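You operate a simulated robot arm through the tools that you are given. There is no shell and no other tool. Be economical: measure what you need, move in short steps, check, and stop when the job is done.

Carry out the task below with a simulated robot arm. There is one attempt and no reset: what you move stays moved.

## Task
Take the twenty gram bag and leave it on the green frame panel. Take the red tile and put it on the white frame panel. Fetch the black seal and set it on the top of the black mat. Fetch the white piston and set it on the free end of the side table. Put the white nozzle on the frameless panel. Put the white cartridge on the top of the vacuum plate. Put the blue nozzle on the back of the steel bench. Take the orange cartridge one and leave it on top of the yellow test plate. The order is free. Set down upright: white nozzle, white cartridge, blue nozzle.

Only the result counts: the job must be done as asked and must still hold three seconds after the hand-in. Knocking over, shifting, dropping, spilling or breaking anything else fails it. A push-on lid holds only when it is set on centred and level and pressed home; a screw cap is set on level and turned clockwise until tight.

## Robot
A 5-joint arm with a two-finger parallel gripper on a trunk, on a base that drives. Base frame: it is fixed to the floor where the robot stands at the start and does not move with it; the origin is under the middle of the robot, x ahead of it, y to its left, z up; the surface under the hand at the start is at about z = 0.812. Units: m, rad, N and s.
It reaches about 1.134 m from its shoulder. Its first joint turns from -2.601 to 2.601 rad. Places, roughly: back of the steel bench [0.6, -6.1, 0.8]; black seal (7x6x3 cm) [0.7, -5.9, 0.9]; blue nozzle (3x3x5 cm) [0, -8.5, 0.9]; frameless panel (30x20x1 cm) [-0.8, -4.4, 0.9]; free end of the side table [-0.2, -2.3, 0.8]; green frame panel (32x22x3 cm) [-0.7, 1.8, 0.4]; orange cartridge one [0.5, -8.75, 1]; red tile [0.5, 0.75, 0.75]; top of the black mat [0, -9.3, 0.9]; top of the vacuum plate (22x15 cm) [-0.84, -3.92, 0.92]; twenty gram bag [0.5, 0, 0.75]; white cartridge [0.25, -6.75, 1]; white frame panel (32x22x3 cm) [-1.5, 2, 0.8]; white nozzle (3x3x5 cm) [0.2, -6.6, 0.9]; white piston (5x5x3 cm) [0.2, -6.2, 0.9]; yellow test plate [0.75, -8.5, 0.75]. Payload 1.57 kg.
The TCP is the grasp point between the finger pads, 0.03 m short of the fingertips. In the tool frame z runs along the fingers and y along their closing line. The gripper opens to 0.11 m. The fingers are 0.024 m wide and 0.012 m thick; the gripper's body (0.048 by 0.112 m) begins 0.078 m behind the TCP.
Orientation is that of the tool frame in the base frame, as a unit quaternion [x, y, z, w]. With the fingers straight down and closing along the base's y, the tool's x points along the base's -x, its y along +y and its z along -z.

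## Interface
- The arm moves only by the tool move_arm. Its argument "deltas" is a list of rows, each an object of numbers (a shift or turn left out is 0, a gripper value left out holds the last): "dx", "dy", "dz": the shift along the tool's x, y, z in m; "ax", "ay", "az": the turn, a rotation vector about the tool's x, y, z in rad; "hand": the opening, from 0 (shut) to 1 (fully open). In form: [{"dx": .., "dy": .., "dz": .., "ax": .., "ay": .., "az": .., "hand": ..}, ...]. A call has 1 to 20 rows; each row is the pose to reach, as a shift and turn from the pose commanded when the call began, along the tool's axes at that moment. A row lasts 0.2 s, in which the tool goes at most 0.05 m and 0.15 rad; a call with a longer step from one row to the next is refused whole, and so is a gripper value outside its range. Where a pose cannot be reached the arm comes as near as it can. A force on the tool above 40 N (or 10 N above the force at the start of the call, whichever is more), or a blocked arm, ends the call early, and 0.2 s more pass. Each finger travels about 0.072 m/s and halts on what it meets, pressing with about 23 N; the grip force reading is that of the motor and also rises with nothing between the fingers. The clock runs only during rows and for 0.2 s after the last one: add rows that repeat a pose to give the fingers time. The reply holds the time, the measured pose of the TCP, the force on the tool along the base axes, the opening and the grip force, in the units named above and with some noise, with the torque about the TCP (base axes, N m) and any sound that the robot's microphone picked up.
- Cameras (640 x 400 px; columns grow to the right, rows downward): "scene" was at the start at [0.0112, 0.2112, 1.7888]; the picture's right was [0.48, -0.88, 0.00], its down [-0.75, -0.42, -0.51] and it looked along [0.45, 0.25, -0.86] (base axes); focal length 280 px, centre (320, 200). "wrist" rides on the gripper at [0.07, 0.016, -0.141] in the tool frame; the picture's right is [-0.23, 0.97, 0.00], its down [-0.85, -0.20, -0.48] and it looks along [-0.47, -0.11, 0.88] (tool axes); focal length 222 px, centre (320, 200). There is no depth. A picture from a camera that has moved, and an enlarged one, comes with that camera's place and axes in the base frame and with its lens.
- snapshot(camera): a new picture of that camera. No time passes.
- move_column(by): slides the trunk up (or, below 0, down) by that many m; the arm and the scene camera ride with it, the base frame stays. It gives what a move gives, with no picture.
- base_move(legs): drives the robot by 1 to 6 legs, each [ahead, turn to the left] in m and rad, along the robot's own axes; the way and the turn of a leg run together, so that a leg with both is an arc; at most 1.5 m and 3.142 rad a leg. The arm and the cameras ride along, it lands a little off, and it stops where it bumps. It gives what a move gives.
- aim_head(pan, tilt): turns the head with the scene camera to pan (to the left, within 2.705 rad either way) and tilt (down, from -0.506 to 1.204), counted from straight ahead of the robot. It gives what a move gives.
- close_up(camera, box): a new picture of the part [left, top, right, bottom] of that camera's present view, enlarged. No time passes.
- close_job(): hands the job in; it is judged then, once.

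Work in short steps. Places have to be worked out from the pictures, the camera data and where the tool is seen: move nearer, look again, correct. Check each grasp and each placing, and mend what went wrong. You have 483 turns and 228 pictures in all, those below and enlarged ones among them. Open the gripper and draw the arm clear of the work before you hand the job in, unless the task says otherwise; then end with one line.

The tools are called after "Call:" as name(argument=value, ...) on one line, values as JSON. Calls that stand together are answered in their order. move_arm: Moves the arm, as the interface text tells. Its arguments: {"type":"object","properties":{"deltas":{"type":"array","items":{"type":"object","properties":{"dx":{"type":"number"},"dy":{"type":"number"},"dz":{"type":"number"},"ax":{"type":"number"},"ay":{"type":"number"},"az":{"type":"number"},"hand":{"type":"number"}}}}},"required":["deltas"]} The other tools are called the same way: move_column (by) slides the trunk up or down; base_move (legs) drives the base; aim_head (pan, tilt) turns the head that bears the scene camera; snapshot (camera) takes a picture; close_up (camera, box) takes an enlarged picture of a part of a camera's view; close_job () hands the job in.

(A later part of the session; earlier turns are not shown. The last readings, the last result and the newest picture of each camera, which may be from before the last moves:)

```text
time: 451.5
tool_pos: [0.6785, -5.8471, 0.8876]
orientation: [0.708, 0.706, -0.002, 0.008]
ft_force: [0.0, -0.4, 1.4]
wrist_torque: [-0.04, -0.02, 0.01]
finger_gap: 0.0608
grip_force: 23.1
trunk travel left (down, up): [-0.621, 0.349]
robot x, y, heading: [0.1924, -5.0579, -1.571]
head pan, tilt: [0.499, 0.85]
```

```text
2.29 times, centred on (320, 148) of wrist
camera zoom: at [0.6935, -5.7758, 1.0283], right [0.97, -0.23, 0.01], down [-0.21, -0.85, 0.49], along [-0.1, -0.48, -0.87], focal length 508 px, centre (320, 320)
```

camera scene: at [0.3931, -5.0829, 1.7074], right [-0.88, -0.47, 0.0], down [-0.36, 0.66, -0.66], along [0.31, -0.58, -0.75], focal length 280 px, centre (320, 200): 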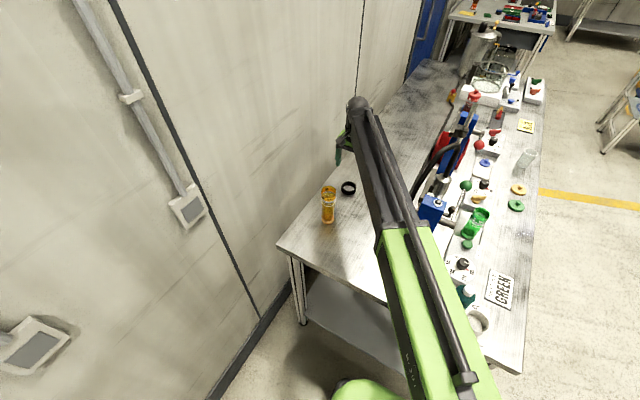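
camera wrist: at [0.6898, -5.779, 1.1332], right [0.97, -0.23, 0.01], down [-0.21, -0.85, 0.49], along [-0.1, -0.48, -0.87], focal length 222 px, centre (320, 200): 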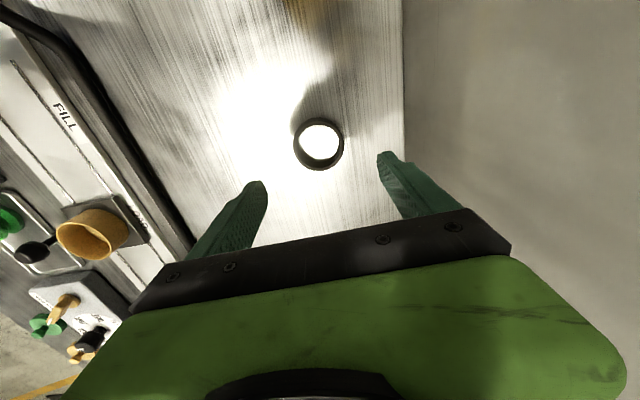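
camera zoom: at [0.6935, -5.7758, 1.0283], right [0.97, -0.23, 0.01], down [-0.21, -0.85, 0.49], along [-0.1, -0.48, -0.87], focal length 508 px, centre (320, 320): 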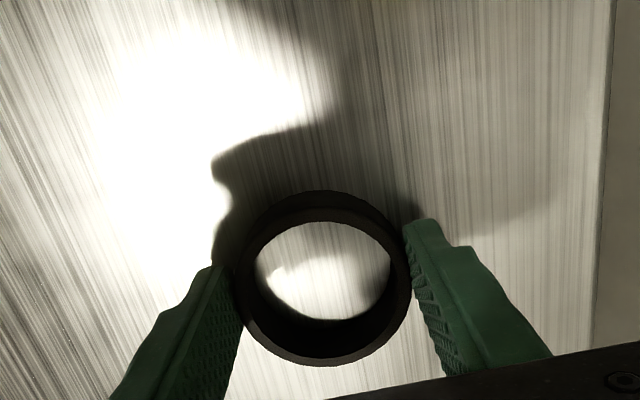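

The seal is gripped. I lift it, retract the arm along the same way, and back the base off northwards, then bring the arm forward.

Call:
move_column(by=0.31)

Call:
move_arm(deltas=[{"dx": 0.046, "dy": -0.005}, {"dx": 0.092, "dy": -0.01}, {"dx": 0.138, "dy": -0.015}, {"dx": 0.184, "dy": -0.02}, {"dx": 0.23, "dy": -0.025}, {"dx": 0.276, "dy": -0.03}, {"dx": 0.322, "dy": -0.033}, {"dx": 0.366, "dy": -0.04}])

Call:
base_move(legs=[[-0.48, 0]])

Call:
snapshot(camera="wrist")

```text
time: 454.6
tool_pos: [0.6773, -5.8465, 1.1974]
orientation: [0.708, 0.707, -0.002, 0.007]
ft_force: [-0.3, -0.2, 0.6]
wrist_torque: [0.0, 0.02, 0.01]
finger_gap: 0.0606
grip_force: 23.1
trunk travel left (down, up): [-0.931, 0.039]
robot x, y, heading: [0.1904, -5.0612, -1.58]
head pan, tilt: [0.499, 0.85]
```

```text
time: 456.4
tool_pos: [0.6385, -5.4801, 1.1963]
orientation: [0.708, 0.706, -0.002, 0.007]
ft_force: [0.2, 0.6, -0.3]
wrist_torque: [-0.02, 0.01, 0.0]
finger_gap: 0.0606
grip_force: 23.2
out of reach, approached as far as the arm can: row 5, 6, 7, 8
trunk travel left (down, up): [-0.931, 0.039]
robot x, y, heading: [0.187, -5.0594, -1.571]
head pan, tilt: [0.499, 0.85]
```

```text
time: 459.3
tool_pos: [0.6406, -4.998, 1.1975]
orientation: [0.708, 0.706, -0.002, 0.009]
ft_force: [0.7, 0.3, -0.1]
wrist_torque: [-0.01, 0.01, 0.0]
finger_gap: 0.0606
grip_force: 22.6
trunk travel left (down, up): [-0.931, 0.039]
robot x, y, heading: [0.1922, -4.576, -1.577]
head pan, tilt: [0.499, 0.85]
```

```text
113 pictures are left
camera wrist: at [0.6565, -4.9271, 1.3384], right [0.97, -0.23, 0.01], down [-0.21, -0.85, 0.49], along [-0.1, -0.48, -0.87], focal length 222 px, centre (320, 200)
```

wrist: 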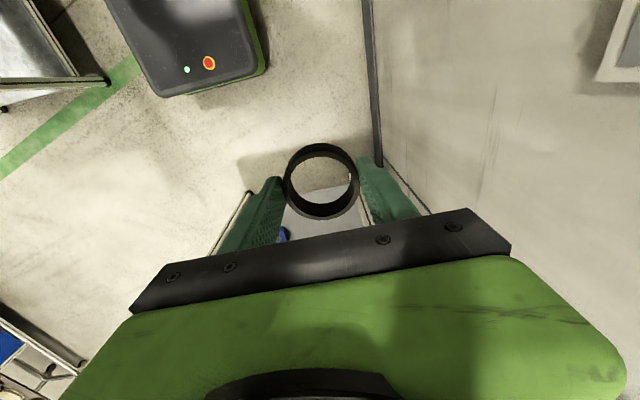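

Seal held. Arm swings forward, then I drive out through the gap and turn south.

Call:
move_arm(deltas=[{"dx": -0.018, "dy": -0.045}, {"dx": -0.04, "dy": -0.088}, {"dx": -0.065, "dy": -0.13}, {"dx": -0.09, "dy": -0.172}, {"dx": -0.115, "dy": -0.214}, {"dx": -0.135, "dy": -0.258}, {"dx": -0.155, "dy": -0.302}, {"dx": -0.17, "dy": -0.346}, {"dx": -0.18, "dy": -0.39}, {"dx": -0.185, "dy": -0.435}])

Call:
base_move(legs=[[0, -0.63], [0.45, 0], [0, -0.44], [1.2, 0], [0, 1.07], [0.8, 0]])

Call:
aim_head(pan=0.3, tilt=0.45)

Call:
snapshot(camera="scene")

```text
time: 461.5
tool_pos: [0.2034, -5.1829, 1.1979]
orientation: [0.708, 0.706, -0.002, 0.008]
ft_force: [-0.2, -0.2, -0.3]
wrist_torque: [-0.01, 0.03, 0.05]
finger_gap: 0.0603
grip_force: 23.1
trunk travel left (down, up): [-0.931, 0.039]
robot x, y, heading: [0.1918, -4.5765, -1.575]
head pan, tilt: [0.499, 0.85]
```

```text
time: 479.5
tool_pos: [-1.0939, -6.9404, 1.1989]
orientation: [0.703, 0.711, -0.001, 0.008]
ft_force: [0.2, -1.1, -0.8]
wrist_torque: [0.01, 0.0, 0.03]
finger_gap: 0.0604
grip_force: 23.3
trunk travel left (down, up): [-0.931, 0.039]
robot x, y, heading: [-1.1192, -6.3354, -1.562]
head pan, tilt: [0.499, 0.85]
```

```text
time: 480.4
tool_pos: [-1.0946, -6.941, 1.1979]
orientation: [0.703, 0.711, -0.002, 0.008]
ft_force: [-0.3, -0.3, 0.4]
wrist_torque: [0.02, 0.01, -0.01]
finger_gap: 0.0604
grip_force: 23.0
trunk travel left (down, up): [-0.931, 0.039]
robot x, y, heading: [-1.1235, -6.3345, -1.561]
head pan, tilt: [0.3, 0.45]
```

```text
112 pictures are left
camera scene: at [-0.9225, -6.375, 1.9467], right [-0.95, -0.3, 0.0], down [-0.13, 0.42, -0.9], along [0.27, -0.86, -0.44], focal length 280 px, centre (320, 200)
```

scene: 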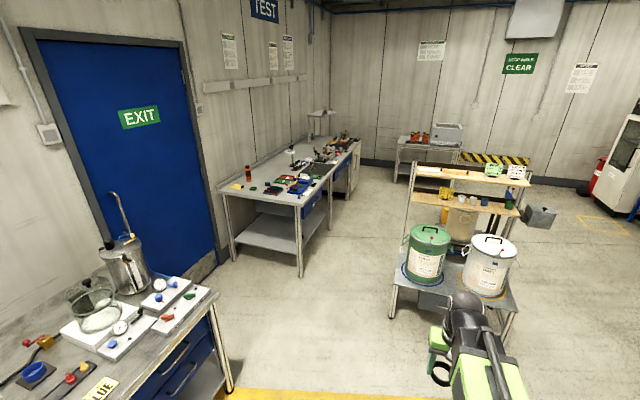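

Call:
close_up(camera="scene", box=[215, 100, 375, 210])

```text
3.64 times, centred on (295, 155) of scene
camera zoom: at [-0.9225, -6.375, 1.9467], right [-0.95, -0.3, 0.0], down [-0.13, 0.42, -0.9], along [0.27, -0.86, -0.44], focal length 1019 px, centre (411, 364)
```

zoom: 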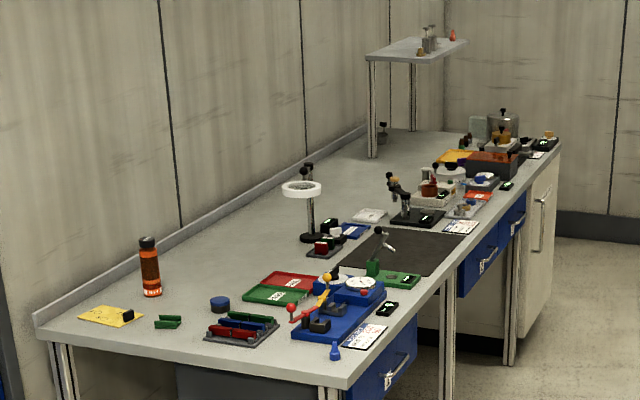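

The black mat is at ≈(0.02,−9.27), blue nozzle ≈(−0.06,−8.50), orange cartridge ≈(0.59,−8.74), yellow plate ≈(0.6,−8.53). I drive into the aisle beside the test bench.

Call:
base_move(legs=[[0, 0.39], [1.38, 0], [0, -0.4]])

Call:
aim_head(pan=0.0, tilt=0.6)

Call:
snapshot(camera="scene")

```text
time: 489.7
tool_pos: [-0.5879, -8.2187, 1.1979]
orientation: [0.708, 0.706, -0.001, 0.008]
ft_force: [-0.4, -0.6, -0.8]
wrist_torque: [0.03, -0.03, 0.0]
finger_gap: 0.0602
grip_force: 23.1
trunk travel left (down, up): [-0.931, 0.039]
robot x, y, heading: [-0.6023, -7.6099, -1.577]
head pan, tilt: [0.3, 0.45]
```

```text
time: 490.5
tool_pos: [-0.5872, -8.217, 1.1964]
orientation: [0.707, 0.707, -0.002, 0.008]
ft_force: [0.1, 0.1, 1.3]
wrist_torque: [0.01, -0.01, -0.01]
finger_gap: 0.0601
grip_force: 22.8
trunk travel left (down, up): [-0.931, 0.039]
robot x, y, heading: [-0.6022, -7.6087, -1.574]
head pan, tilt: [0.0, 0.6]
```

```text
110 pictures are left
camera scene: at [-0.4345, -7.6546, 1.9333], right [-1.0, 0.0, 0.0], down [0.0, 0.56, -0.83], along [0.0, -0.83, -0.56], focal length 280 px, centre (320, 200)
```

scene: 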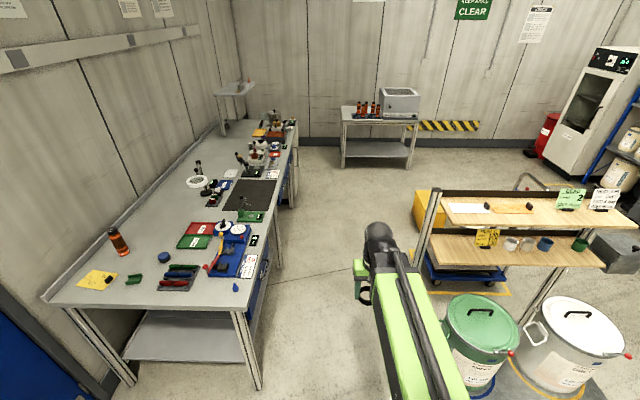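

Aisle is clear (x −1.1…−0.16). I drive to y≈−8.65 and swing the arm left toward the mat.

Call:
base_move(legs=[[1.05, 0]])

Call:
move_arm(deltas=[{"dx": 0.0, "dy": 0.045}, {"dx": 0.0, "dy": 0.09}, {"dx": 0.005, "dy": 0.135}, {"dx": 0.01, "dy": 0.18}, {"dx": 0.015, "dy": 0.225}, {"dx": 0.02, "dy": 0.27}, {"dx": 0.025, "dy": 0.315}, {"dx": 0.03, "dy": 0.36}, {"dx": 0.035, "dy": 0.405}, {"dx": 0.04, "dy": 0.45}, {"dx": 0.045, "dy": 0.49}])

Call:
snapshot(camera="wrist")

Call:
aim_head(pan=0.5, tilt=0.75)

Call:
snapshot(camera="scene")

```text
time: 495.9
tool_pos: [-0.593, -9.2757, 1.197]
orientation: [0.709, 0.705, -0.001, 0.007]
ft_force: [0.6, 0.5, -0.7]
wrist_torque: [-0.01, 0.02, -0.02]
finger_gap: 0.0604
grip_force: 23.0
trunk travel left (down, up): [-0.931, 0.039]
robot x, y, heading: [-0.6034, -8.6682, -1.574]
head pan, tilt: [0.0, 0.6]
```

```text
time: 498.3
tool_pos: [-0.1025, -9.2324, 1.1978]
orientation: [0.709, 0.705, -0.002, 0.008]
ft_force: [0.8, 0.5, -0.2]
wrist_torque: [0.01, 0.06, 0.05]
finger_gap: 0.0599
grip_force: 23.2
out of reach, approached as far as the arm can: row 7, 8, 9, 10, 11
trunk travel left (down, up): [-0.931, 0.039]
robot x, y, heading: [-0.607, -8.6671, -1.577]
head pan, tilt: [0.0, 0.6]
```

```text
109 pictures are left
camera wrist: at [-0.0863, -9.1613, 1.3379], right [0.97, -0.23, 0.01], down [-0.21, -0.85, 0.49], along [-0.1, -0.48, -0.87], focal length 222 px, centre (320, 200)
```

wrist: 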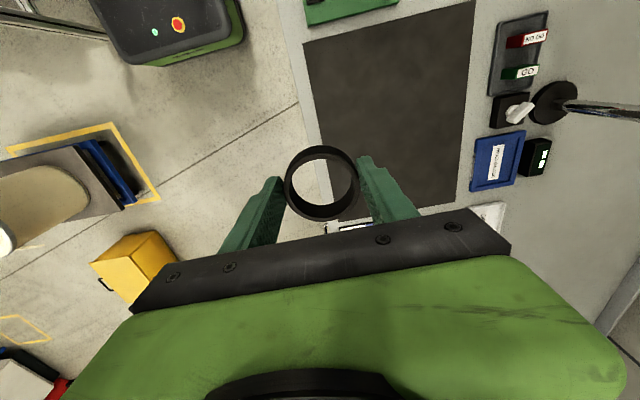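

```text
time: 499.2
tool_pos: [-0.103, -9.2329, 1.1979]
orientation: [0.709, 0.705, -0.001, 0.008]
ft_force: [-0.3, 0.0, 0.7]
wrist_torque: [-0.01, -0.01, -0.03]
finger_gap: 0.06
grip_force: 22.5
trunk travel left (down, up): [-0.931, 0.039]
robot x, y, heading: [-0.6071, -8.6665, -1.577]
head pan, tilt: [0.499, 0.75]
```

```text
108 pictures are left
camera scene: at [-0.3999, -8.6974, 1.9204], right [-0.88, -0.47, 0.0], down [-0.32, 0.6, -0.73], along [0.35, -0.64, -0.68], focal length 280 px, centre (320, 200)
```

scene: 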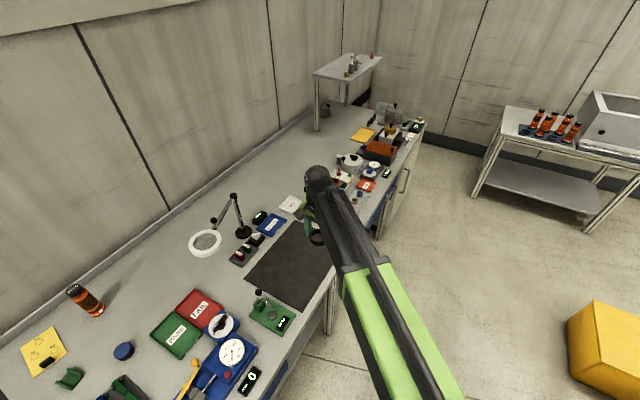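

Mat spans x −0.10…0.19, y −9.11…−9.53. I place the seal near (0.03,−9.28): move over and lower.

Call:
move_arm(deltas=[{"dx": -0.015, "dy": 0.044}, {"dx": -0.03, "dy": 0.088}, {"dx": -0.047, "dy": 0.133}, {"dx": -0.047, "dy": 0.133}])

Call:
move_column(by=-0.24)

Call:
snapshot(camera="wrist")

Call:
snapshot(camera="scene")

```text
time: 500.2
tool_pos: [0.0293, -9.2777, 1.1984]
orientation: [0.709, 0.705, -0.002, 0.008]
ft_force: [-0.2, 0.4, 0.7]
wrist_torque: [-0.01, -0.03, -0.02]
finger_gap: 0.0601
grip_force: 22.9
trunk travel left (down, up): [-0.931, 0.039]
robot x, y, heading: [-0.6068, -8.6699, -1.58]
head pan, tilt: [0.499, 0.75]
```

```text
time: 502.7
tool_pos: [0.0297, -9.2788, 0.9573]
orientation: [0.709, 0.705, -0.002, 0.007]
ft_force: [0.0, -0.8, -0.1]
wrist_torque: [-0.02, 0.0, -0.02]
finger_gap: 0.06
grip_force: 23.3
trunk travel left (down, up): [-0.691, 0.279]
robot x, y, heading: [-0.6067, -8.6672, -1.577]
head pan, tilt: [0.499, 0.75]
```

```text
107 pictures are left
camera wrist: at [0.0447, -9.2087, 1.0982], right [0.97, -0.23, 0.01], down [-0.21, -0.85, 0.49], along [-0.1, -0.48, -0.87], focal length 222 px, centre (320, 200)
```

wrist: 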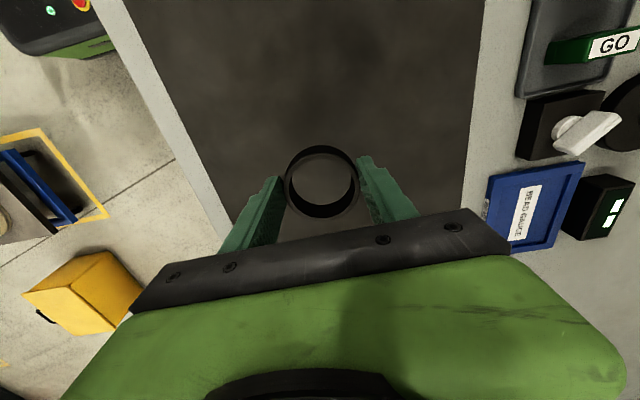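

```text
106 pictures are left
camera scene: at [-0.3997, -8.6973, 1.6804], right [-0.88, -0.47, 0.0], down [-0.32, 0.6, -0.73], along [0.35, -0.64, -0.68], focal length 280 px, centre (320, 200)
```

scene: 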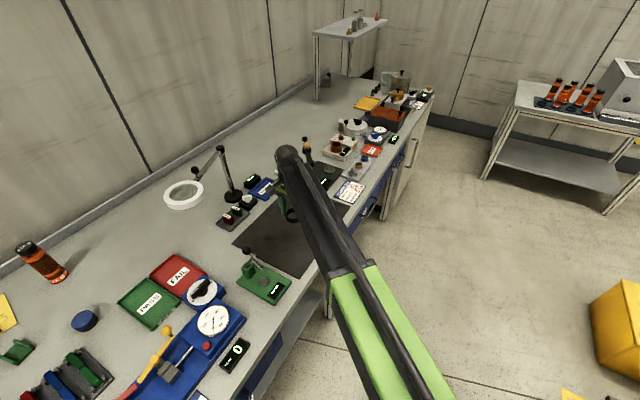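

Good position over the mat. Lower in small steps to contact.

Call:
move_column(by=-0.045)

Call:
move_column(by=-0.01)

Call:
move_column(by=-0.007)

```text
time: 503.6
tool_pos: [0.0284, -9.2793, 0.9128]
orientation: [0.709, 0.706, -0.002, 0.008]
ft_force: [0.3, -0.3, -0.5]
wrist_torque: [0.03, 0.01, -0.03]
finger_gap: 0.0602
grip_force: 23.4
trunk travel left (down, up): [-0.646, 0.324]
robot x, y, heading: [-0.6077, -8.6689, -1.581]
head pan, tilt: [0.499, 0.75]
```

```text
time: 504.2
tool_pos: [0.0289, -9.2796, 0.9033]
orientation: [0.709, 0.706, -0.002, 0.008]
ft_force: [0.6, 0.1, -0.3]
wrist_torque: [-0.01, -0.02, 0.02]
finger_gap: 0.0597
grip_force: 23.1
trunk travel left (down, up): [-0.636, 0.334]
robot x, y, heading: [-0.6089, -8.6673, -1.581]
head pan, tilt: [0.499, 0.75]
```

```text
time: 504.8
tool_pos: [0.0287, -9.2786, 0.896]
orientation: [0.709, 0.705, -0.002, 0.008]
ft_force: [-0.1, 0.6, 0.5]
wrist_torque: [0.0, -0.01, 0.03]
finger_gap: 0.06
grip_force: 22.7
trunk travel left (down, up): [-0.629, 0.341]
robot x, y, heading: [-0.6082, -8.6708, -1.573]
head pan, tilt: [0.499, 0.75]
```

Call:
move_column(by=-0.006)

Call:
move_column(by=-0.005)

Call:
move_column(by=-0.005)

```text
time: 505.3
tool_pos: [0.0293, -9.2789, 0.8902]
orientation: [0.709, 0.705, -0.002, 0.009]
ft_force: [10.2, -8.0, 26.3]
wrist_torque: [-0.3, -0.09, 0.09]
finger_gap: 0.0598
grip_force: 23.4
trunk travel left (down, up): [-0.623, 0.347]
robot x, y, heading: [-0.6085, -8.6659, -1.578]
head pan, tilt: [0.499, 0.75]
```

```text
time: 505.9
tool_pos: [0.0279, -9.278, 0.887]
orientation: [0.71, 0.705, -0.002, 0.007]
ft_force: [3.9, -1.1, 27.1]
wrist_torque: [-0.29, 0.1, 0.26]
finger_gap: 0.06
grip_force: 22.6
trunk travel left (down, up): [-0.618, 0.352]
robot x, y, heading: [-0.6053, -8.6708, -1.579]
head pan, tilt: [0.499, 0.75]
```

```text
time: 506.3
tool_pos: [0.027, -9.2769, 0.8839]
orientation: [0.709, 0.705, -0.001, 0.008]
ft_force: [1.9, 0.6, 38.8]
wrist_torque: [0.36, 1.28, -0.07]
finger_gap: 0.0599
grip_force: 22.8
trunk travel left (down, up): [-0.614, 0.356]
robot x, y, heading: [-0.6068, -8.6665, -1.573]
head pan, tilt: [0.499, 0.75]
stopped: the force on the tool passed its limit at 208 N (the readings are from after the stop); the commanded pose is now the measured one
```

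Seal is down. I relieve, open and rise.

Call:
move_column(by=0.005)

Call:
move_arm(deltas=[{"hand": 0.65}, {"hand": 0.75}, {"hand": 0.8}])

Call:
move_column(by=0.2)

Call:
snapshot(camera="wrist")

```text
time: 506.9
tool_pos: [0.0291, -9.2787, 0.8847]
orientation: [0.709, 0.705, -0.003, 0.008]
ft_force: [0.2, 0.7, -0.1]
wrist_torque: [-0.01, 0.01, -0.04]
finger_gap: 0.0599
grip_force: 22.7
trunk travel left (down, up): [-0.619, 0.351]
robot x, y, heading: [-0.6037, -8.6684, -1.583]
head pan, tilt: [0.499, 0.75]
```

```text
time: 507.6
tool_pos: [0.0296, -9.2787, 0.8856]
orientation: [0.709, 0.705, -0.002, 0.006]
ft_force: [0.7, 0.2, -0.5]
wrist_torque: [0.01, -0.01, 0.0]
finger_gap: 0.0878
grip_force: 0.1
trunk travel left (down, up): [-0.619, 0.351]
robot x, y, heading: [-0.6064, -8.6712, -1.579]
head pan, tilt: [0.499, 0.75]
```

```text
time: 509.8
tool_pos: [0.0295, -9.2798, 1.0843]
orientation: [0.709, 0.705, -0.002, 0.007]
ft_force: [0.2, 0.4, 0.2]
wrist_torque: [-0.01, 0.01, -0.01]
finger_gap: 0.0879
grip_force: 0.0
trunk travel left (down, up): [-0.819, 0.151]
robot x, y, heading: [-0.6069, -8.6683, -1.581]
head pan, tilt: [0.499, 0.75]
```

```text
105 pictures are left
camera wrist: at [0.0449, -9.2085, 1.226], right [0.97, -0.23, 0.01], down [-0.21, -0.85, 0.49], along [-0.1, -0.48, -0.87], focal length 222 px, centre (320, 200)
```

wrist: 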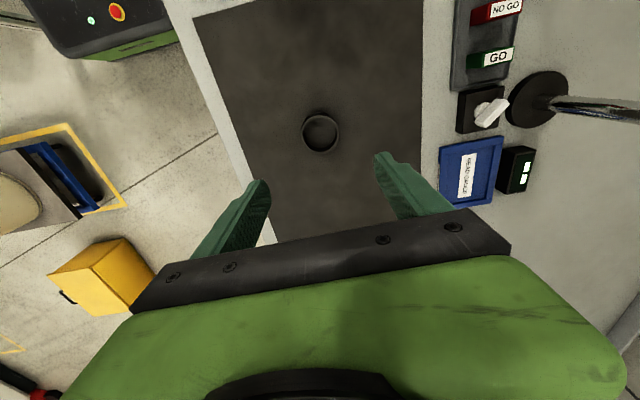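

Seal rests on the mat. Next the orange cartridge, from the north end of this bench: raise, retract the arm to the south, back out.

Call:
move_column(by=0.11)

Call:
move_arm(deltas=[{"dy": -0.045}, {"dy": -0.09}, {"dy": -0.135}, {"dy": -0.18}, {"dy": -0.225}, {"dy": -0.27}, {"dy": -0.315}, {"dy": -0.36}, {"dy": -0.405}, {"dy": -0.45}, {"dy": -0.495}, {"dy": -0.54}, {"dy": -0.585}, {"dy": -0.625}])

Call:
base_move(legs=[[-0.7, 0], [0, 1.571], [0.7, 0]])

Call:
aim_head(pan=-1.0, tilt=0.7)

Call:
snapshot(camera="scene")

```text
time: 511.2
tool_pos: [0.0288, -9.2791, 1.1957]
orientation: [0.709, 0.705, -0.003, 0.007]
ft_force: [0.1, -0.2, 1.1]
wrist_torque: [0.0, 0.01, -0.02]
finger_gap: 0.0879
grip_force: 0.1
trunk travel left (down, up): [-0.929, 0.041]
robot x, y, heading: [-0.6067, -8.6725, -1.578]
head pan, tilt: [0.499, 0.75]
```

```text
time: 514.2
tool_pos: [-0.5973, -9.2765, 1.1951]
orientation: [0.708, 0.706, -0.001, 0.007]
ft_force: [-0.1, 0.0, -0.4]
wrist_torque: [-0.02, -0.03, 0.0]
finger_gap: 0.0879
grip_force: 0.0
out of reach, approached as far as the arm can: row 12, 13, 14
trunk travel left (down, up): [-0.929, 0.041]
robot x, y, heading: [-0.6084, -8.6659, -1.579]
head pan, tilt: [0.499, 0.75]
```

```text
time: 525.3
tool_pos: [0.709, -7.9529, 1.1966]
orientation: [0.003, 1.0, 0.003, 0.006]
ft_force: [0.4, 0.9, -0.3]
wrist_torque: [0.02, 0.06, 0.0]
finger_gap: 0.0882
grip_force: 0.0
trunk travel left (down, up): [-0.929, 0.041]
robot x, y, heading: [0.1066, -7.9639, -0.006]
head pan, tilt: [0.499, 0.75]
```

```text
time: 526.9
tool_pos: [0.7103, -7.9521, 1.1949]
orientation: [0.003, 1.0, 0.003, 0.006]
ft_force: [-0.2, 0.7, 0.0]
wrist_torque: [-0.02, -0.01, -0.01]
finger_gap: 0.088
grip_force: 0.1
trunk travel left (down, up): [-0.929, 0.041]
robot x, y, heading: [0.1018, -7.9623, -0.01]
head pan, tilt: [-1.0, 0.7]
```

```text
104 pictures are left
camera scene: at [0.1026, -7.8645, 1.9225], right [-0.84, -0.54, 0.0], down [-0.34, 0.54, -0.77], along [0.41, -0.65, -0.64], focal length 280 px, centre (320, 200)
```

scene: 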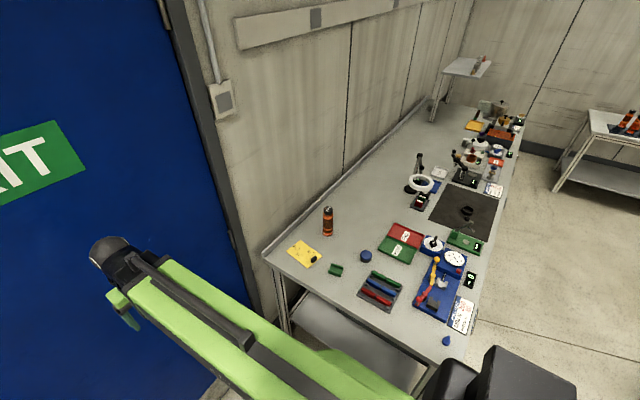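

Call:
close_up(camera="scene", box=[270, 190, 400, 275])

```text
4.71 times, centred on (335, 232) of scene
camera zoom: at [0.1026, -7.8645, 1.9225], right [-0.84, -0.54, 0.0], down [-0.34, 0.54, -0.77], along [0.41, -0.65, -0.64], focal length 1319 px, centre (249, 47)
```

zoom: 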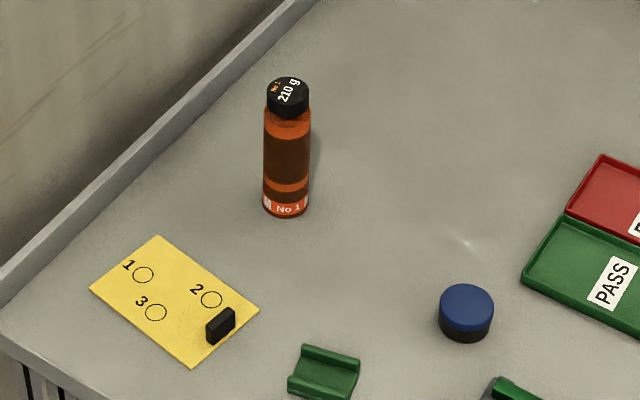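

Cartridge "No 1" at ≈(0.605,−8.74), Ø≈5.5 cm; plate centre ≈(0.633,−8.562) with a black clip at its near-left end, so target (0.65,−8.567). I turn south and bring the hand over the cartridge.

Call:
base_move(legs=[[0, -1.571], [0.06, 0]])

Call:
move_arm(deltas=[{"dx": 0.0, "dy": 0.045}, {"dx": 0.0, "dy": 0.09}, {"dx": 0.0, "dy": 0.135}, {"dx": -0.01, "dy": 0.18}, {"dx": -0.02, "dy": 0.225}, {"dx": -0.03, "dy": 0.27}, {"dx": -0.04, "dy": 0.315}, {"dx": -0.055, "dy": 0.36}, {"dx": -0.07, "dy": 0.405}, {"dx": -0.09, "dy": 0.45}])

Call:
snapshot(camera="wrist")

```text
time: 531.8
tool_pos: [0.0787, -8.6319, 1.1955]
orientation: [0.709, 0.706, -0.001, 0.008]
ft_force: [-0.1, -0.8, -0.1]
wrist_torque: [0.02, -0.03, -0.01]
finger_gap: 0.0882
grip_force: 0.1
trunk travel left (down, up): [-0.929, 0.041]
robot x, y, heading: [0.067, -8.0259, -1.579]
head pan, tilt: [-1.0, 0.7]
```

```text
time: 534.0
tool_pos: [0.5296, -8.7226, 1.1951]
orientation: [0.709, 0.705, -0.001, 0.006]
ft_force: [-0.1, 0.5, 0.5]
wrist_torque: [0.0, 0.02, 0.01]
finger_gap: 0.088
grip_force: 0.1
out of reach, approached as far as the arm can: row 8, 9, 10
trunk travel left (down, up): [-0.929, 0.041]
robot x, y, heading: [0.0691, -8.025, -1.58]
head pan, tilt: [-1.0, 0.7]
```

```text
102 pictures are left
camera wrist: at [0.5456, -8.6524, 1.3356], right [0.97, -0.23, 0.01], down [-0.21, -0.85, 0.49], along [-0.1, -0.48, -0.87], focal length 222 px, centre (320, 200)
```

wrist: 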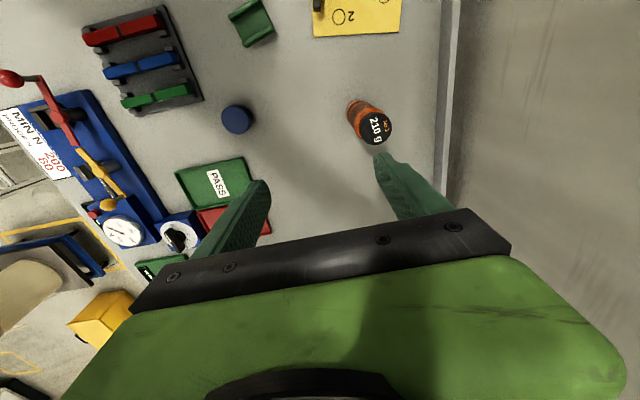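

Cartridge axis ≈(0.613,−8.738). I move above and lower partway.

Call:
move_arm(deltas=[{"dx": -0.008, "dy": 0.04, "hand": 0.9}, {"dx": -0.0155, "dy": 0.083}, {"dx": -0.0155, "dy": 0.083}])

Call:
move_column(by=-0.1)

Call:
snapshot(camera="wrist")

```text
time: 534.8
tool_pos: [0.6111, -8.737, 1.1965]
orientation: [0.709, 0.705, -0.003, 0.006]
ft_force: [-0.5, 0.9, 0.2]
wrist_torque: [-0.02, 0.03, -0.03]
finger_gap: 0.099
grip_force: 0.1
trunk travel left (down, up): [-0.929, 0.041]
robot x, y, heading: [0.0661, -8.021, -1.574]
head pan, tilt: [-1.0, 0.7]
```

```text
time: 536.1
tool_pos: [0.6104, -8.7368, 1.0948]
orientation: [0.708, 0.706, -0.001, 0.007]
ft_force: [0.3, -1.6, 0.2]
wrist_torque: [-0.03, -0.01, 0.03]
finger_gap: 0.0987
grip_force: 0.1
trunk travel left (down, up): [-0.829, 0.141]
robot x, y, heading: [0.0683, -8.0223, -1.576]
head pan, tilt: [-1.0, 0.7]
```

```text
101 pictures are left
camera wrist: at [0.6265, -8.666, 1.2362], right [0.97, -0.23, 0.01], down [-0.21, -0.85, 0.49], along [-0.1, -0.48, -0.87], focal length 222 px, centre (320, 200)
```

wrist: 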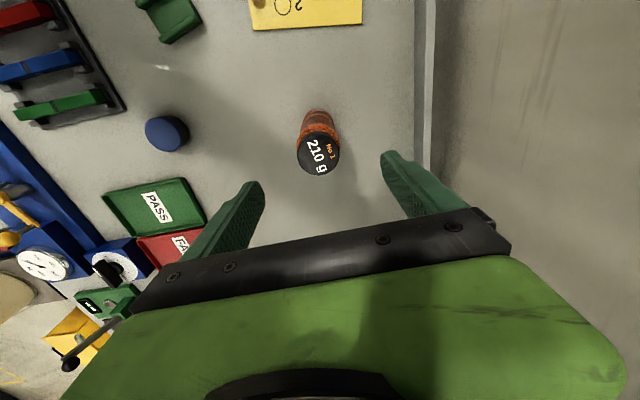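

Aligned. I lower to TCP≈0.94 and close on the body.

Call:
move_column(by=-0.1)

Call:
snapshot(camera="wrist")

```text
time: 537.4
tool_pos: [0.6113, -8.7366, 0.9949]
orientation: [0.708, 0.706, -0.002, 0.007]
ft_force: [-0.4, 0.2, 0.2]
wrist_torque: [0.0, 0.01, -0.01]
finger_gap: 0.0988
grip_force: 0.1
trunk travel left (down, up): [-0.729, 0.241]
robot x, y, heading: [0.0644, -8.0241, -1.575]
head pan, tilt: [-1.0, 0.7]
```

```text
100 pictures are left
camera wrist: at [0.6264, -8.666, 1.1362], right [0.97, -0.23, 0.01], down [-0.21, -0.85, 0.49], along [-0.1, -0.48, -0.87], focal length 222 px, centre (320, 200)
```

wrist: 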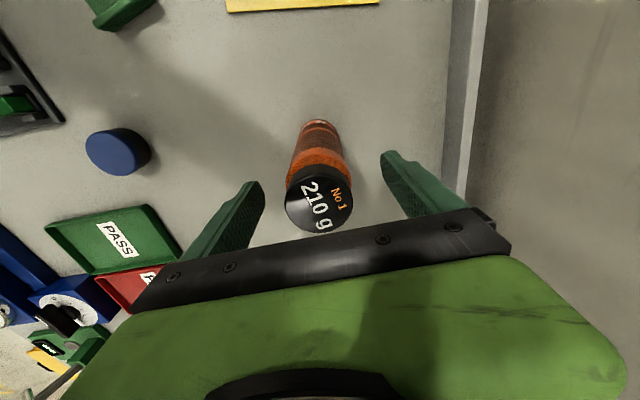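

Cap top is at z≈1.01. I lower 4 cm more (body clearance ~2 cm) and close.

Call:
move_column(by=-0.042)

Call:
move_arm(deltas=[{"hand": 0.7}, {"hand": 0.5}, {"hand": 0.3}, {"hand": 0.2}, {"hand": 0.2}])

Call:
move_column(by=0.05)

Call:
snapshot(camera="wrist")

```text
time: 538.3
tool_pos: [0.6101, -8.737, 0.9536]
orientation: [0.708, 0.706, -0.001, 0.007]
ft_force: [-0.2, -0.4, 0.3]
wrist_torque: [0.02, 0.01, 0.01]
finger_gap: 0.0988
grip_force: 0.1
trunk travel left (down, up): [-0.687, 0.283]
robot x, y, heading: [0.0669, -8.024, -1.574]
head pan, tilt: [-1.0, 0.7]
```

```text
time: 539.5
tool_pos: [0.6113, -8.737, 0.9536]
orientation: [0.708, 0.706, -0.002, 0.006]
ft_force: [-0.9, 0.3, 1.7]
wrist_torque: [0.02, 0.23, -0.03]
finger_gap: 0.0489
grip_force: 22.7
trunk travel left (down, up): [-0.687, 0.283]
robot x, y, heading: [0.0679, -8.0254, -1.578]
head pan, tilt: [-1.0, 0.7]
```

```text
time: 540.4
tool_pos: [0.6108, -8.7367, 1.0027]
orientation: [0.708, 0.706, -0.003, 0.006]
ft_force: [-0.2, 0.2, -2.0]
wrist_torque: [-0.01, 0.02, -0.02]
finger_gap: 0.0492
grip_force: 23.2
trunk travel left (down, up): [-0.737, 0.233]
robot x, y, heading: [0.0682, -8.0215, -1.576]
head pan, tilt: [-1.0, 0.7]
```

```text
99 pictures are left
camera wrist: at [0.6267, -8.6663, 1.1438], right [0.97, -0.23, 0.01], down [-0.21, -0.85, 0.49], along [-0.1, -0.48, -0.87], focal length 222 px, centre (320, 200)
```

wrist: 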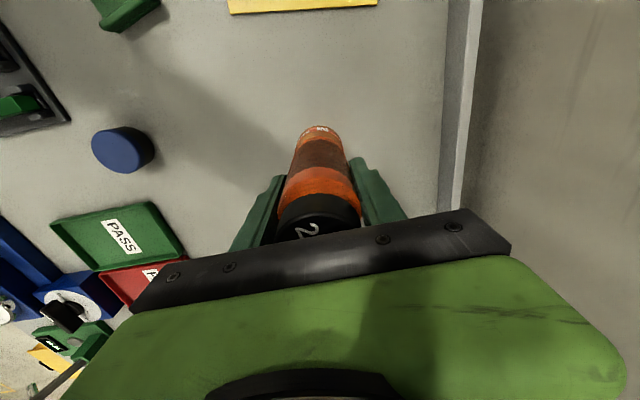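

Held. I raise a little, move it above the plate and look.

Call:
move_column(by=0.05)

Call:
move_arm(deltas=[{"dx": 0.045, "dy": 0.01}, {"dx": 0.09, "dy": 0.02}, {"dx": 0.13, "dy": 0.03}, {"dx": 0.17, "dy": 0.039}, {"dx": 0.17, "dy": 0.039}])

Call:
snapshot(camera="wrist")

Call:
aim_head(pan=0.5, tilt=0.9)

Call:
snapshot(camera="scene")

```text
time: 541.3
tool_pos: [0.6105, -8.7373, 1.0537]
orientation: [0.708, 0.706, -0.002, 0.007]
ft_force: [-0.5, 0.2, -3.1]
wrist_torque: [-0.02, 0.01, 0.0]
finger_gap: 0.0492
grip_force: 23.2
trunk travel left (down, up): [-0.787, 0.183]
robot x, y, heading: [0.0681, -8.023, -1.576]
head pan, tilt: [-1.0, 0.7]
```

```text
time: 542.5
tool_pos: [0.6514, -8.568, 1.0532]
orientation: [0.709, 0.705, -0.002, 0.006]
ft_force: [-0.1, 0.4, -2.6]
wrist_torque: [-0.01, -0.04, -0.02]
finger_gap: 0.0488
grip_force: 22.2
trunk travel left (down, up): [-0.787, 0.183]
robot x, y, heading: [0.0689, -8.0228, -1.578]
head pan, tilt: [-1.0, 0.7]
```

```text
98 pictures are left
camera wrist: at [0.6665, -8.497, 1.1939], right [0.97, -0.23, 0.01], down [-0.21, -0.85, 0.49], along [-0.1, -0.48, -0.87], focal length 222 px, centre (320, 200)
```

wrist: 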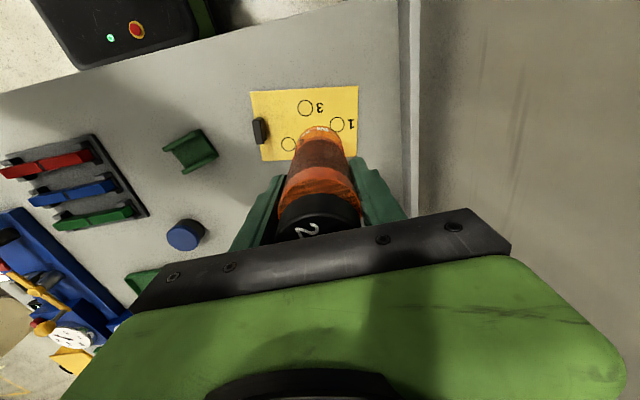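

```text
time: 544.1
tool_pos: [0.6509, -8.5665, 1.0542]
orientation: [0.709, 0.706, -0.003, 0.007]
ft_force: [0.0, 0.1, -2.5]
wrist_torque: [0.0, -0.02, -0.02]
finger_gap: 0.0491
grip_force: 23.0
trunk travel left (down, up): [-0.787, 0.183]
robot x, y, heading: [0.0645, -8.0305, -1.571]
head pan, tilt: [0.499, 0.901]
```

```text
97 pictures are left
camera scene: at [0.2715, -8.0452, 1.7644], right [-0.88, -0.47, 0.0], down [-0.37, 0.69, -0.62], along [0.29, -0.55, -0.78], focal length 280 px, centre (320, 200)
```

scene: 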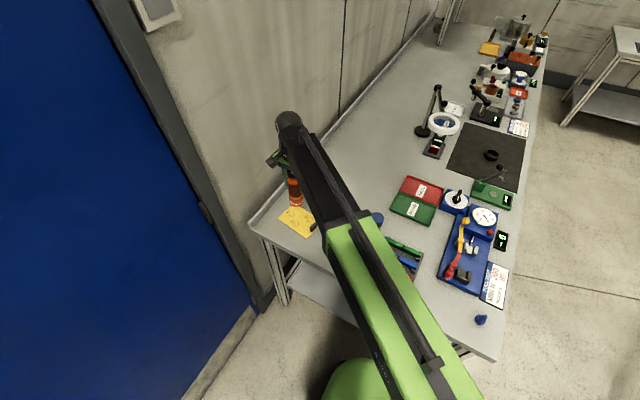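

Cartridge is over the plate, clear of the clip. I lower in steps.

Call:
move_arm(deltas=[{"dx": 0.005, "dy": 0.002}, {"dx": 0.005, "dy": 0.002}])

Call:
move_column(by=-0.08)

Call:
move_column(by=-0.008)

Call:
move_column(by=-0.005)

Call:
move_column(by=-0.004)

```text
time: 544.7
tool_pos: [0.6526, -8.5629, 1.0531]
orientation: [0.708, 0.706, -0.002, 0.007]
ft_force: [0.7, -0.6, -1.9]
wrist_torque: [0.01, 0.02, 0.06]
finger_gap: 0.0494
grip_force: 22.8
trunk travel left (down, up): [-0.787, 0.183]
robot x, y, heading: [0.0673, -8.0269, -1.579]
head pan, tilt: [0.499, 0.901]
```

```text
time: 545.9
tool_pos: [0.6521, -8.5629, 0.973]
orientation: [0.708, 0.706, -0.002, 0.007]
ft_force: [0.0, 0.7, -2.1]
wrist_torque: [0.02, 0.02, -0.01]
finger_gap: 0.0491
grip_force: 22.7
trunk travel left (down, up): [-0.707, 0.263]
robot x, y, heading: [0.0697, -8.0227, -1.574]
head pan, tilt: [0.499, 0.901]
```

```text
time: 546.4
tool_pos: [0.6524, -8.5628, 0.9648]
orientation: [0.708, 0.706, -0.002, 0.007]
ft_force: [-0.3, -0.2, -1.8]
wrist_torque: [0.03, -0.01, -0.03]
finger_gap: 0.049
grip_force: 22.9
trunk travel left (down, up): [-0.699, 0.271]
robot x, y, heading: [0.0707, -8.0229, -1.575]
head pan, tilt: [0.499, 0.901]
```

```text
time: 547.0
tool_pos: [0.6527, -8.5619, 0.9597]
orientation: [0.708, 0.706, -0.001, 0.007]
ft_force: [-0.1, -0.4, -1.9]
wrist_torque: [0.0, -0.01, 0.0]
finger_gap: 0.0492
grip_force: 23.2
trunk travel left (down, up): [-0.694, 0.276]
robot x, y, heading: [0.0687, -8.0294, -1.577]
head pan, tilt: [0.499, 0.901]
```

```text
time: 547.5
tool_pos: [0.6518, -8.5621, 0.9571]
orientation: [0.708, 0.706, -0.003, 0.008]
ft_force: [3.3, -2.3, 14.8]
wrist_torque: [-0.15, 0.04, 0.03]
finger_gap: 0.0493
grip_force: 22.8
trunk travel left (down, up): [-0.69, 0.28]
robot x, y, heading: [0.0681, -8.024, -1.579]
head pan, tilt: [0.499, 0.901]
```

Contact. I open gently and rise.

Call:
move_arm(deltas=[{"hand": 0.47}, {"hand": 0.53}, {"hand": 0.62}, {"hand": 0.75}, {"hand": 0.75}])

Call:
move_column(by=0.24)

Call:
snapshot(camera="wrist")

```text
time: 548.7
tool_pos: [0.6533, -8.5626, 0.9562]
orientation: [0.708, 0.706, -0.002, 0.007]
ft_force: [0.9, 0.0, 1.0]
wrist_torque: [-0.02, 0.0, -0.03]
finger_gap: 0.0828
grip_force: 0.0
trunk travel left (down, up): [-0.69, 0.28]
robot x, y, heading: [0.0681, -8.022, -1.578]
head pan, tilt: [0.499, 0.901]
```

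```text
time: 551.2
tool_pos: [0.6528, -8.5622, 1.1972]
orientation: [0.708, 0.706, -0.003, 0.007]
ft_force: [-0.7, 0.1, -0.1]
wrist_torque: [0.0, -0.02, 0.0]
finger_gap: 0.0827
grip_force: 0.0
trunk travel left (down, up): [-0.93, 0.04]
robot x, y, heading: [0.0655, -8.021, -1.576]
head pan, tilt: [0.499, 0.901]
```

```text
96 pictures are left
camera wrist: at [0.6684, -8.4919, 1.337], right [0.97, -0.23, 0.01], down [-0.21, -0.85, 0.49], along [-0.1, -0.48, -0.87], focal length 222 px, centre (320, 200)
```

wrist: 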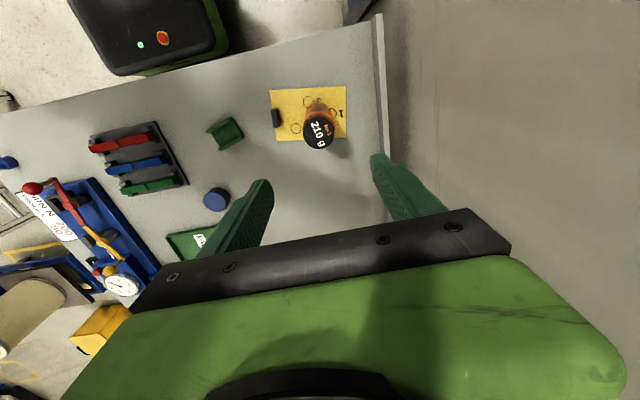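

Orange cartridge stands on the yellow plate. Finally the blue nozzle at ≈(−0.055,−8.495): back off 0.15 m and swing the hand over it.

Call:
base_move(legs=[[-0.15, 0]])

Call:
move_arm(deltas=[{"dx": -0.005, "dy": -0.047, "hand": 0.6}, {"dx": -0.01, "dy": -0.094}, {"dx": -0.015, "dy": -0.141}, {"dx": -0.02, "dy": -0.188}, {"dx": -0.025, "dy": -0.235}, {"dx": -0.03, "dy": -0.282}, {"dx": -0.035, "dy": -0.329}, {"dx": -0.04, "dy": -0.376}, {"dx": -0.045, "dy": -0.423}, {"dx": -0.05, "dy": -0.47}, {"dx": -0.06, "dy": -0.517}, {"dx": -0.07, "dy": -0.563}, {"dx": -0.08, "dy": -0.61}, {"dx": -0.085, "dy": -0.656}, {"dx": -0.085, "dy": -0.7}])

Call:
snapshot(camera="wrist")

```text
time: 552.6
tool_pos: [0.653, -8.4089, 1.1972]
orientation: [0.709, 0.705, -0.003, 0.008]
ft_force: [0.8, 0.3, 0.5]
wrist_torque: [-0.03, -0.02, 0.02]
finger_gap: 0.0826
grip_force: 0.1
trunk travel left (down, up): [-0.93, 0.04]
robot x, y, heading: [0.0653, -7.8734, -1.576]
head pan, tilt: [0.499, 0.901]
```

```text
time: 555.8
tool_pos: [-0.0475, -8.4926, 1.1965]
orientation: [0.709, 0.705, -0.001, 0.008]
ft_force: [0.4, 0.0, 0.6]
wrist_torque: [-0.01, -0.06, 0.02]
finger_gap: 0.0661
grip_force: 0.0
out of reach, approached as far as the arm can: row 10, 11, 12, 13, 14, 15
trunk travel left (down, up): [-0.93, 0.04]
robot x, y, heading: [0.064, -7.8739, -1.573]
head pan, tilt: [0.499, 0.901]
```

```text
95 pictures are left
camera wrist: at [-0.0326, -8.4227, 1.3371], right [0.97, -0.23, 0.01], down [-0.21, -0.85, 0.49], along [-0.1, -0.48, -0.87], focal length 222 px, centre (320, 200)
```

wrist: 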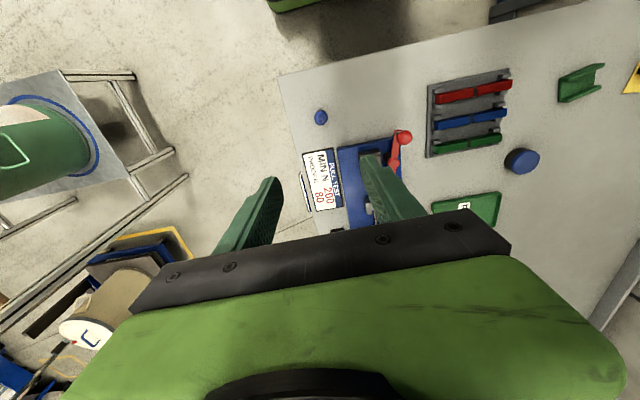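

Nozzle at ≈(−0.043,−8.493), almost under the hand. I correct and lower.

Call:
move_arm(deltas=[{"dy": 0.005}, {"dy": 0.005}])

Call:
move_column(by=-0.22)

Call:
close_up(camera="wrist", box=[180, 60, 460, 235])

```text
time: 556.4
tool_pos: [-0.0425, -8.4927, 1.1959]
orientation: [0.709, 0.705, -0.002, 0.007]
ft_force: [-0.5, -0.4, 0.0]
wrist_torque: [-0.04, -0.01, 0.0]
finger_gap: 0.0659
grip_force: 0.1
trunk travel left (down, up): [-0.93, 0.04]
robot x, y, heading: [0.0676, -7.873, -1.578]
head pan, tilt: [0.499, 0.901]
```

```text
time: 558.7
tool_pos: [-0.042, -8.4935, 0.9767]
orientation: [0.709, 0.705, -0.002, 0.006]
ft_force: [0.4, -0.5, 0.4]
wrist_torque: [-0.01, 0.0, -0.01]
finger_gap: 0.066
grip_force: 0.0
trunk travel left (down, up): [-0.71, 0.26]
robot x, y, heading: [0.0667, -7.8743, -1.575]
head pan, tilt: [0.499, 0.901]
```

```text
2.29 times, centred on (320, 148) of wrist
camera zoom: at [-0.0263, -8.4225, 1.1172], right [0.97, -0.23, 0.01], down [-0.21, -0.85, 0.49], along [-0.1, -0.48, -0.87], focal length 508 px, centre (320, 320)
```

zoom: 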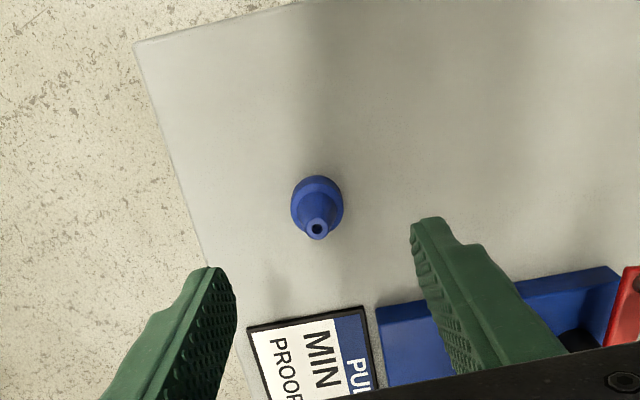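

Aligned. Lower to the bench and close.

Call:
move_column(by=-0.08)

Call:
move_column(by=-0.006)

Call:
close_up(camera="wrist", box=[180, 60, 460, 235])

```text
time: 559.9
tool_pos: [-0.0417, -8.4927, 0.8958]
orientation: [0.709, 0.705, -0.002, 0.006]
ft_force: [-0.3, 0.4, 0.0]
wrist_torque: [-0.01, -0.02, 0.01]
finger_gap: 0.0659
grip_force: 0.2
trunk travel left (down, up): [-0.63, 0.34]
robot x, y, heading: [0.0695, -7.8713, -1.577]
head pan, tilt: [0.499, 0.901]
```

```text
time: 560.4
tool_pos: [-0.0429, -8.4938, 0.8904]
orientation: [0.709, 0.706, -0.002, 0.007]
ft_force: [0.6, 0.2, 0.7]
wrist_torque: [0.01, 0.01, -0.02]
finger_gap: 0.0661
grip_force: 0.2
trunk travel left (down, up): [-0.624, 0.346]
robot x, y, heading: [0.0672, -7.8724, -1.577]
head pan, tilt: [0.499, 0.901]
```

```text
2.29 times, centred on (320, 148) of wrist
camera zoom: at [-0.0264, -8.4225, 1.0311], right [0.97, -0.23, 0.01], down [-0.21, -0.85, 0.49], along [-0.1, -0.48, -0.87], focal length 508 px, centre (320, 320)
```

zoom: 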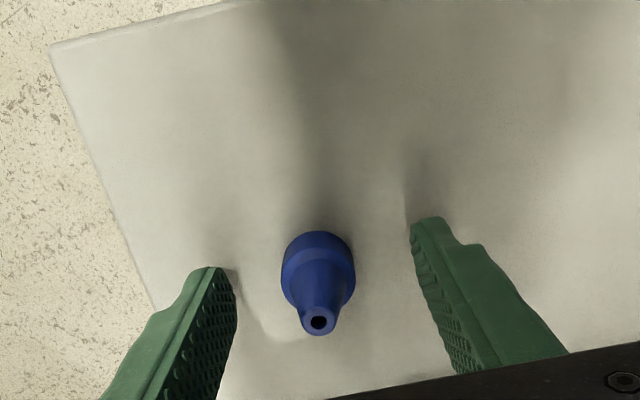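

Call:
move_arm(deltas=[{"hand": 0.4}, {"hand": 0.2}, {"hand": 0.0}, {"hand": 0.0}, {"hand": 0.0}])

Call:
move_column(by=0.08)

Call:
close_up(camera="wrist", box=[180, 60, 460, 235])

```text
time: 561.6
tool_pos: [-0.0416, -8.4929, 0.8887]
orientation: [0.709, 0.706, -0.001, 0.006]
ft_force: [1.5, 0.6, -0.7]
wrist_torque: [0.02, -0.02, -0.04]
finger_gap: 0.0238
grip_force: 22.5
trunk travel left (down, up): [-0.624, 0.346]
robot x, y, heading: [0.07, -7.8713, -1.578]
head pan, tilt: [0.499, 0.901]
```

```text
time: 562.8
tool_pos: [-0.0428, -8.4931, 0.9701]
orientation: [0.709, 0.705, -0.002, 0.007]
ft_force: [-0.8, -1.7, 0.5]
wrist_torque: [0.0, -0.01, -0.04]
finger_gap: 0.0241
grip_force: 23.3
trunk travel left (down, up): [-0.704, 0.266]
robot x, y, heading: [0.0699, -7.8713, -1.579]
head pan, tilt: [0.499, 0.901]
```

```text
2.29 times, centred on (320, 148) of wrist
camera zoom: at [-0.0263, -8.4226, 1.1111], right [0.97, -0.23, 0.01], down [-0.21, -0.85, 0.49], along [-0.1, -0.48, -0.87], focal length 508 px, centre (320, 320)
```

zoom: 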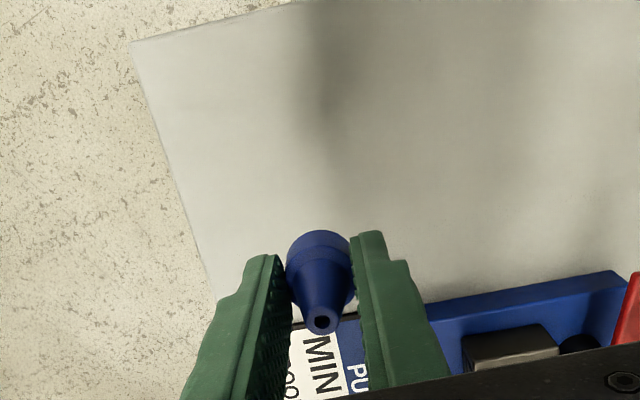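

Blue nozzle held upright. Destination: back of the steel bench ≈(0.6,−6.1), reachable from its north end. I raise and drive round, arm in front, then check position before reversing through the gap.

Call:
move_column(by=0.24)

Call:
base_move(legs=[[0, -1.565], [1.18, 0], [0, -1.571], [1.17, 0], [1.17, 0]])

Call:
close_up(camera="wrist", box=[180, 60, 460, 235])

```text
time: 565.3
tool_pos: [-0.0429, -8.4932, 1.2103]
orientation: [0.709, 0.706, -0.002, 0.007]
ft_force: [-0.5, 0.1, -0.2]
wrist_torque: [0.01, 0.0, -0.01]
finger_gap: 0.0243
grip_force: 22.7
trunk travel left (down, up): [-0.944, 0.026]
robot x, y, heading: [0.0668, -7.8715, -1.582]
head pan, tilt: [0.499, 0.901]
```

```text
time: 577.0
tool_pos: [-1.5177, -7.41, 1.2115]
orientation: [0.947, -0.322, -0.008, 0.003]
ft_force: [-0.2, 0.4, 0.8]
wrist_torque: [-0.05, 0.08, 0.0]
finger_gap: 0.0236
grip_force: 23.7
trunk travel left (down, up): [-0.944, 0.026]
robot x, y, heading: [-1.073, -7.8483, 2.686]
head pan, tilt: [0.499, 0.901]
stopped in leg 3: the robot was blocked; the commanded pose is now the measured one
```

```text
2.29 times, centred on (320, 148) of wrist
camera zoom: at [-1.469, -7.4673, 1.3517], right [-0.77, -0.63, 0.01], down [-0.55, 0.68, 0.49], along [-0.32, 0.37, -0.87], focal length 508 px, centre (320, 320)
```

zoom: 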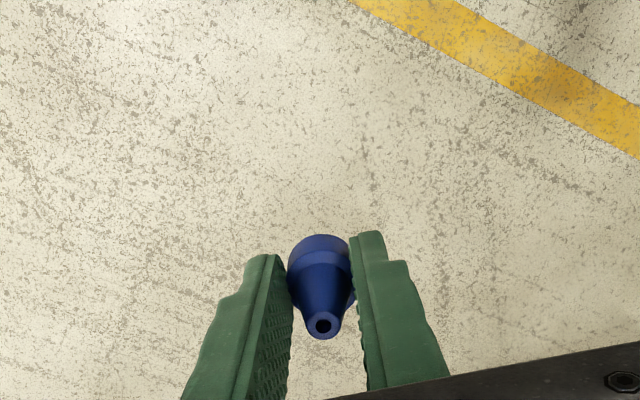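

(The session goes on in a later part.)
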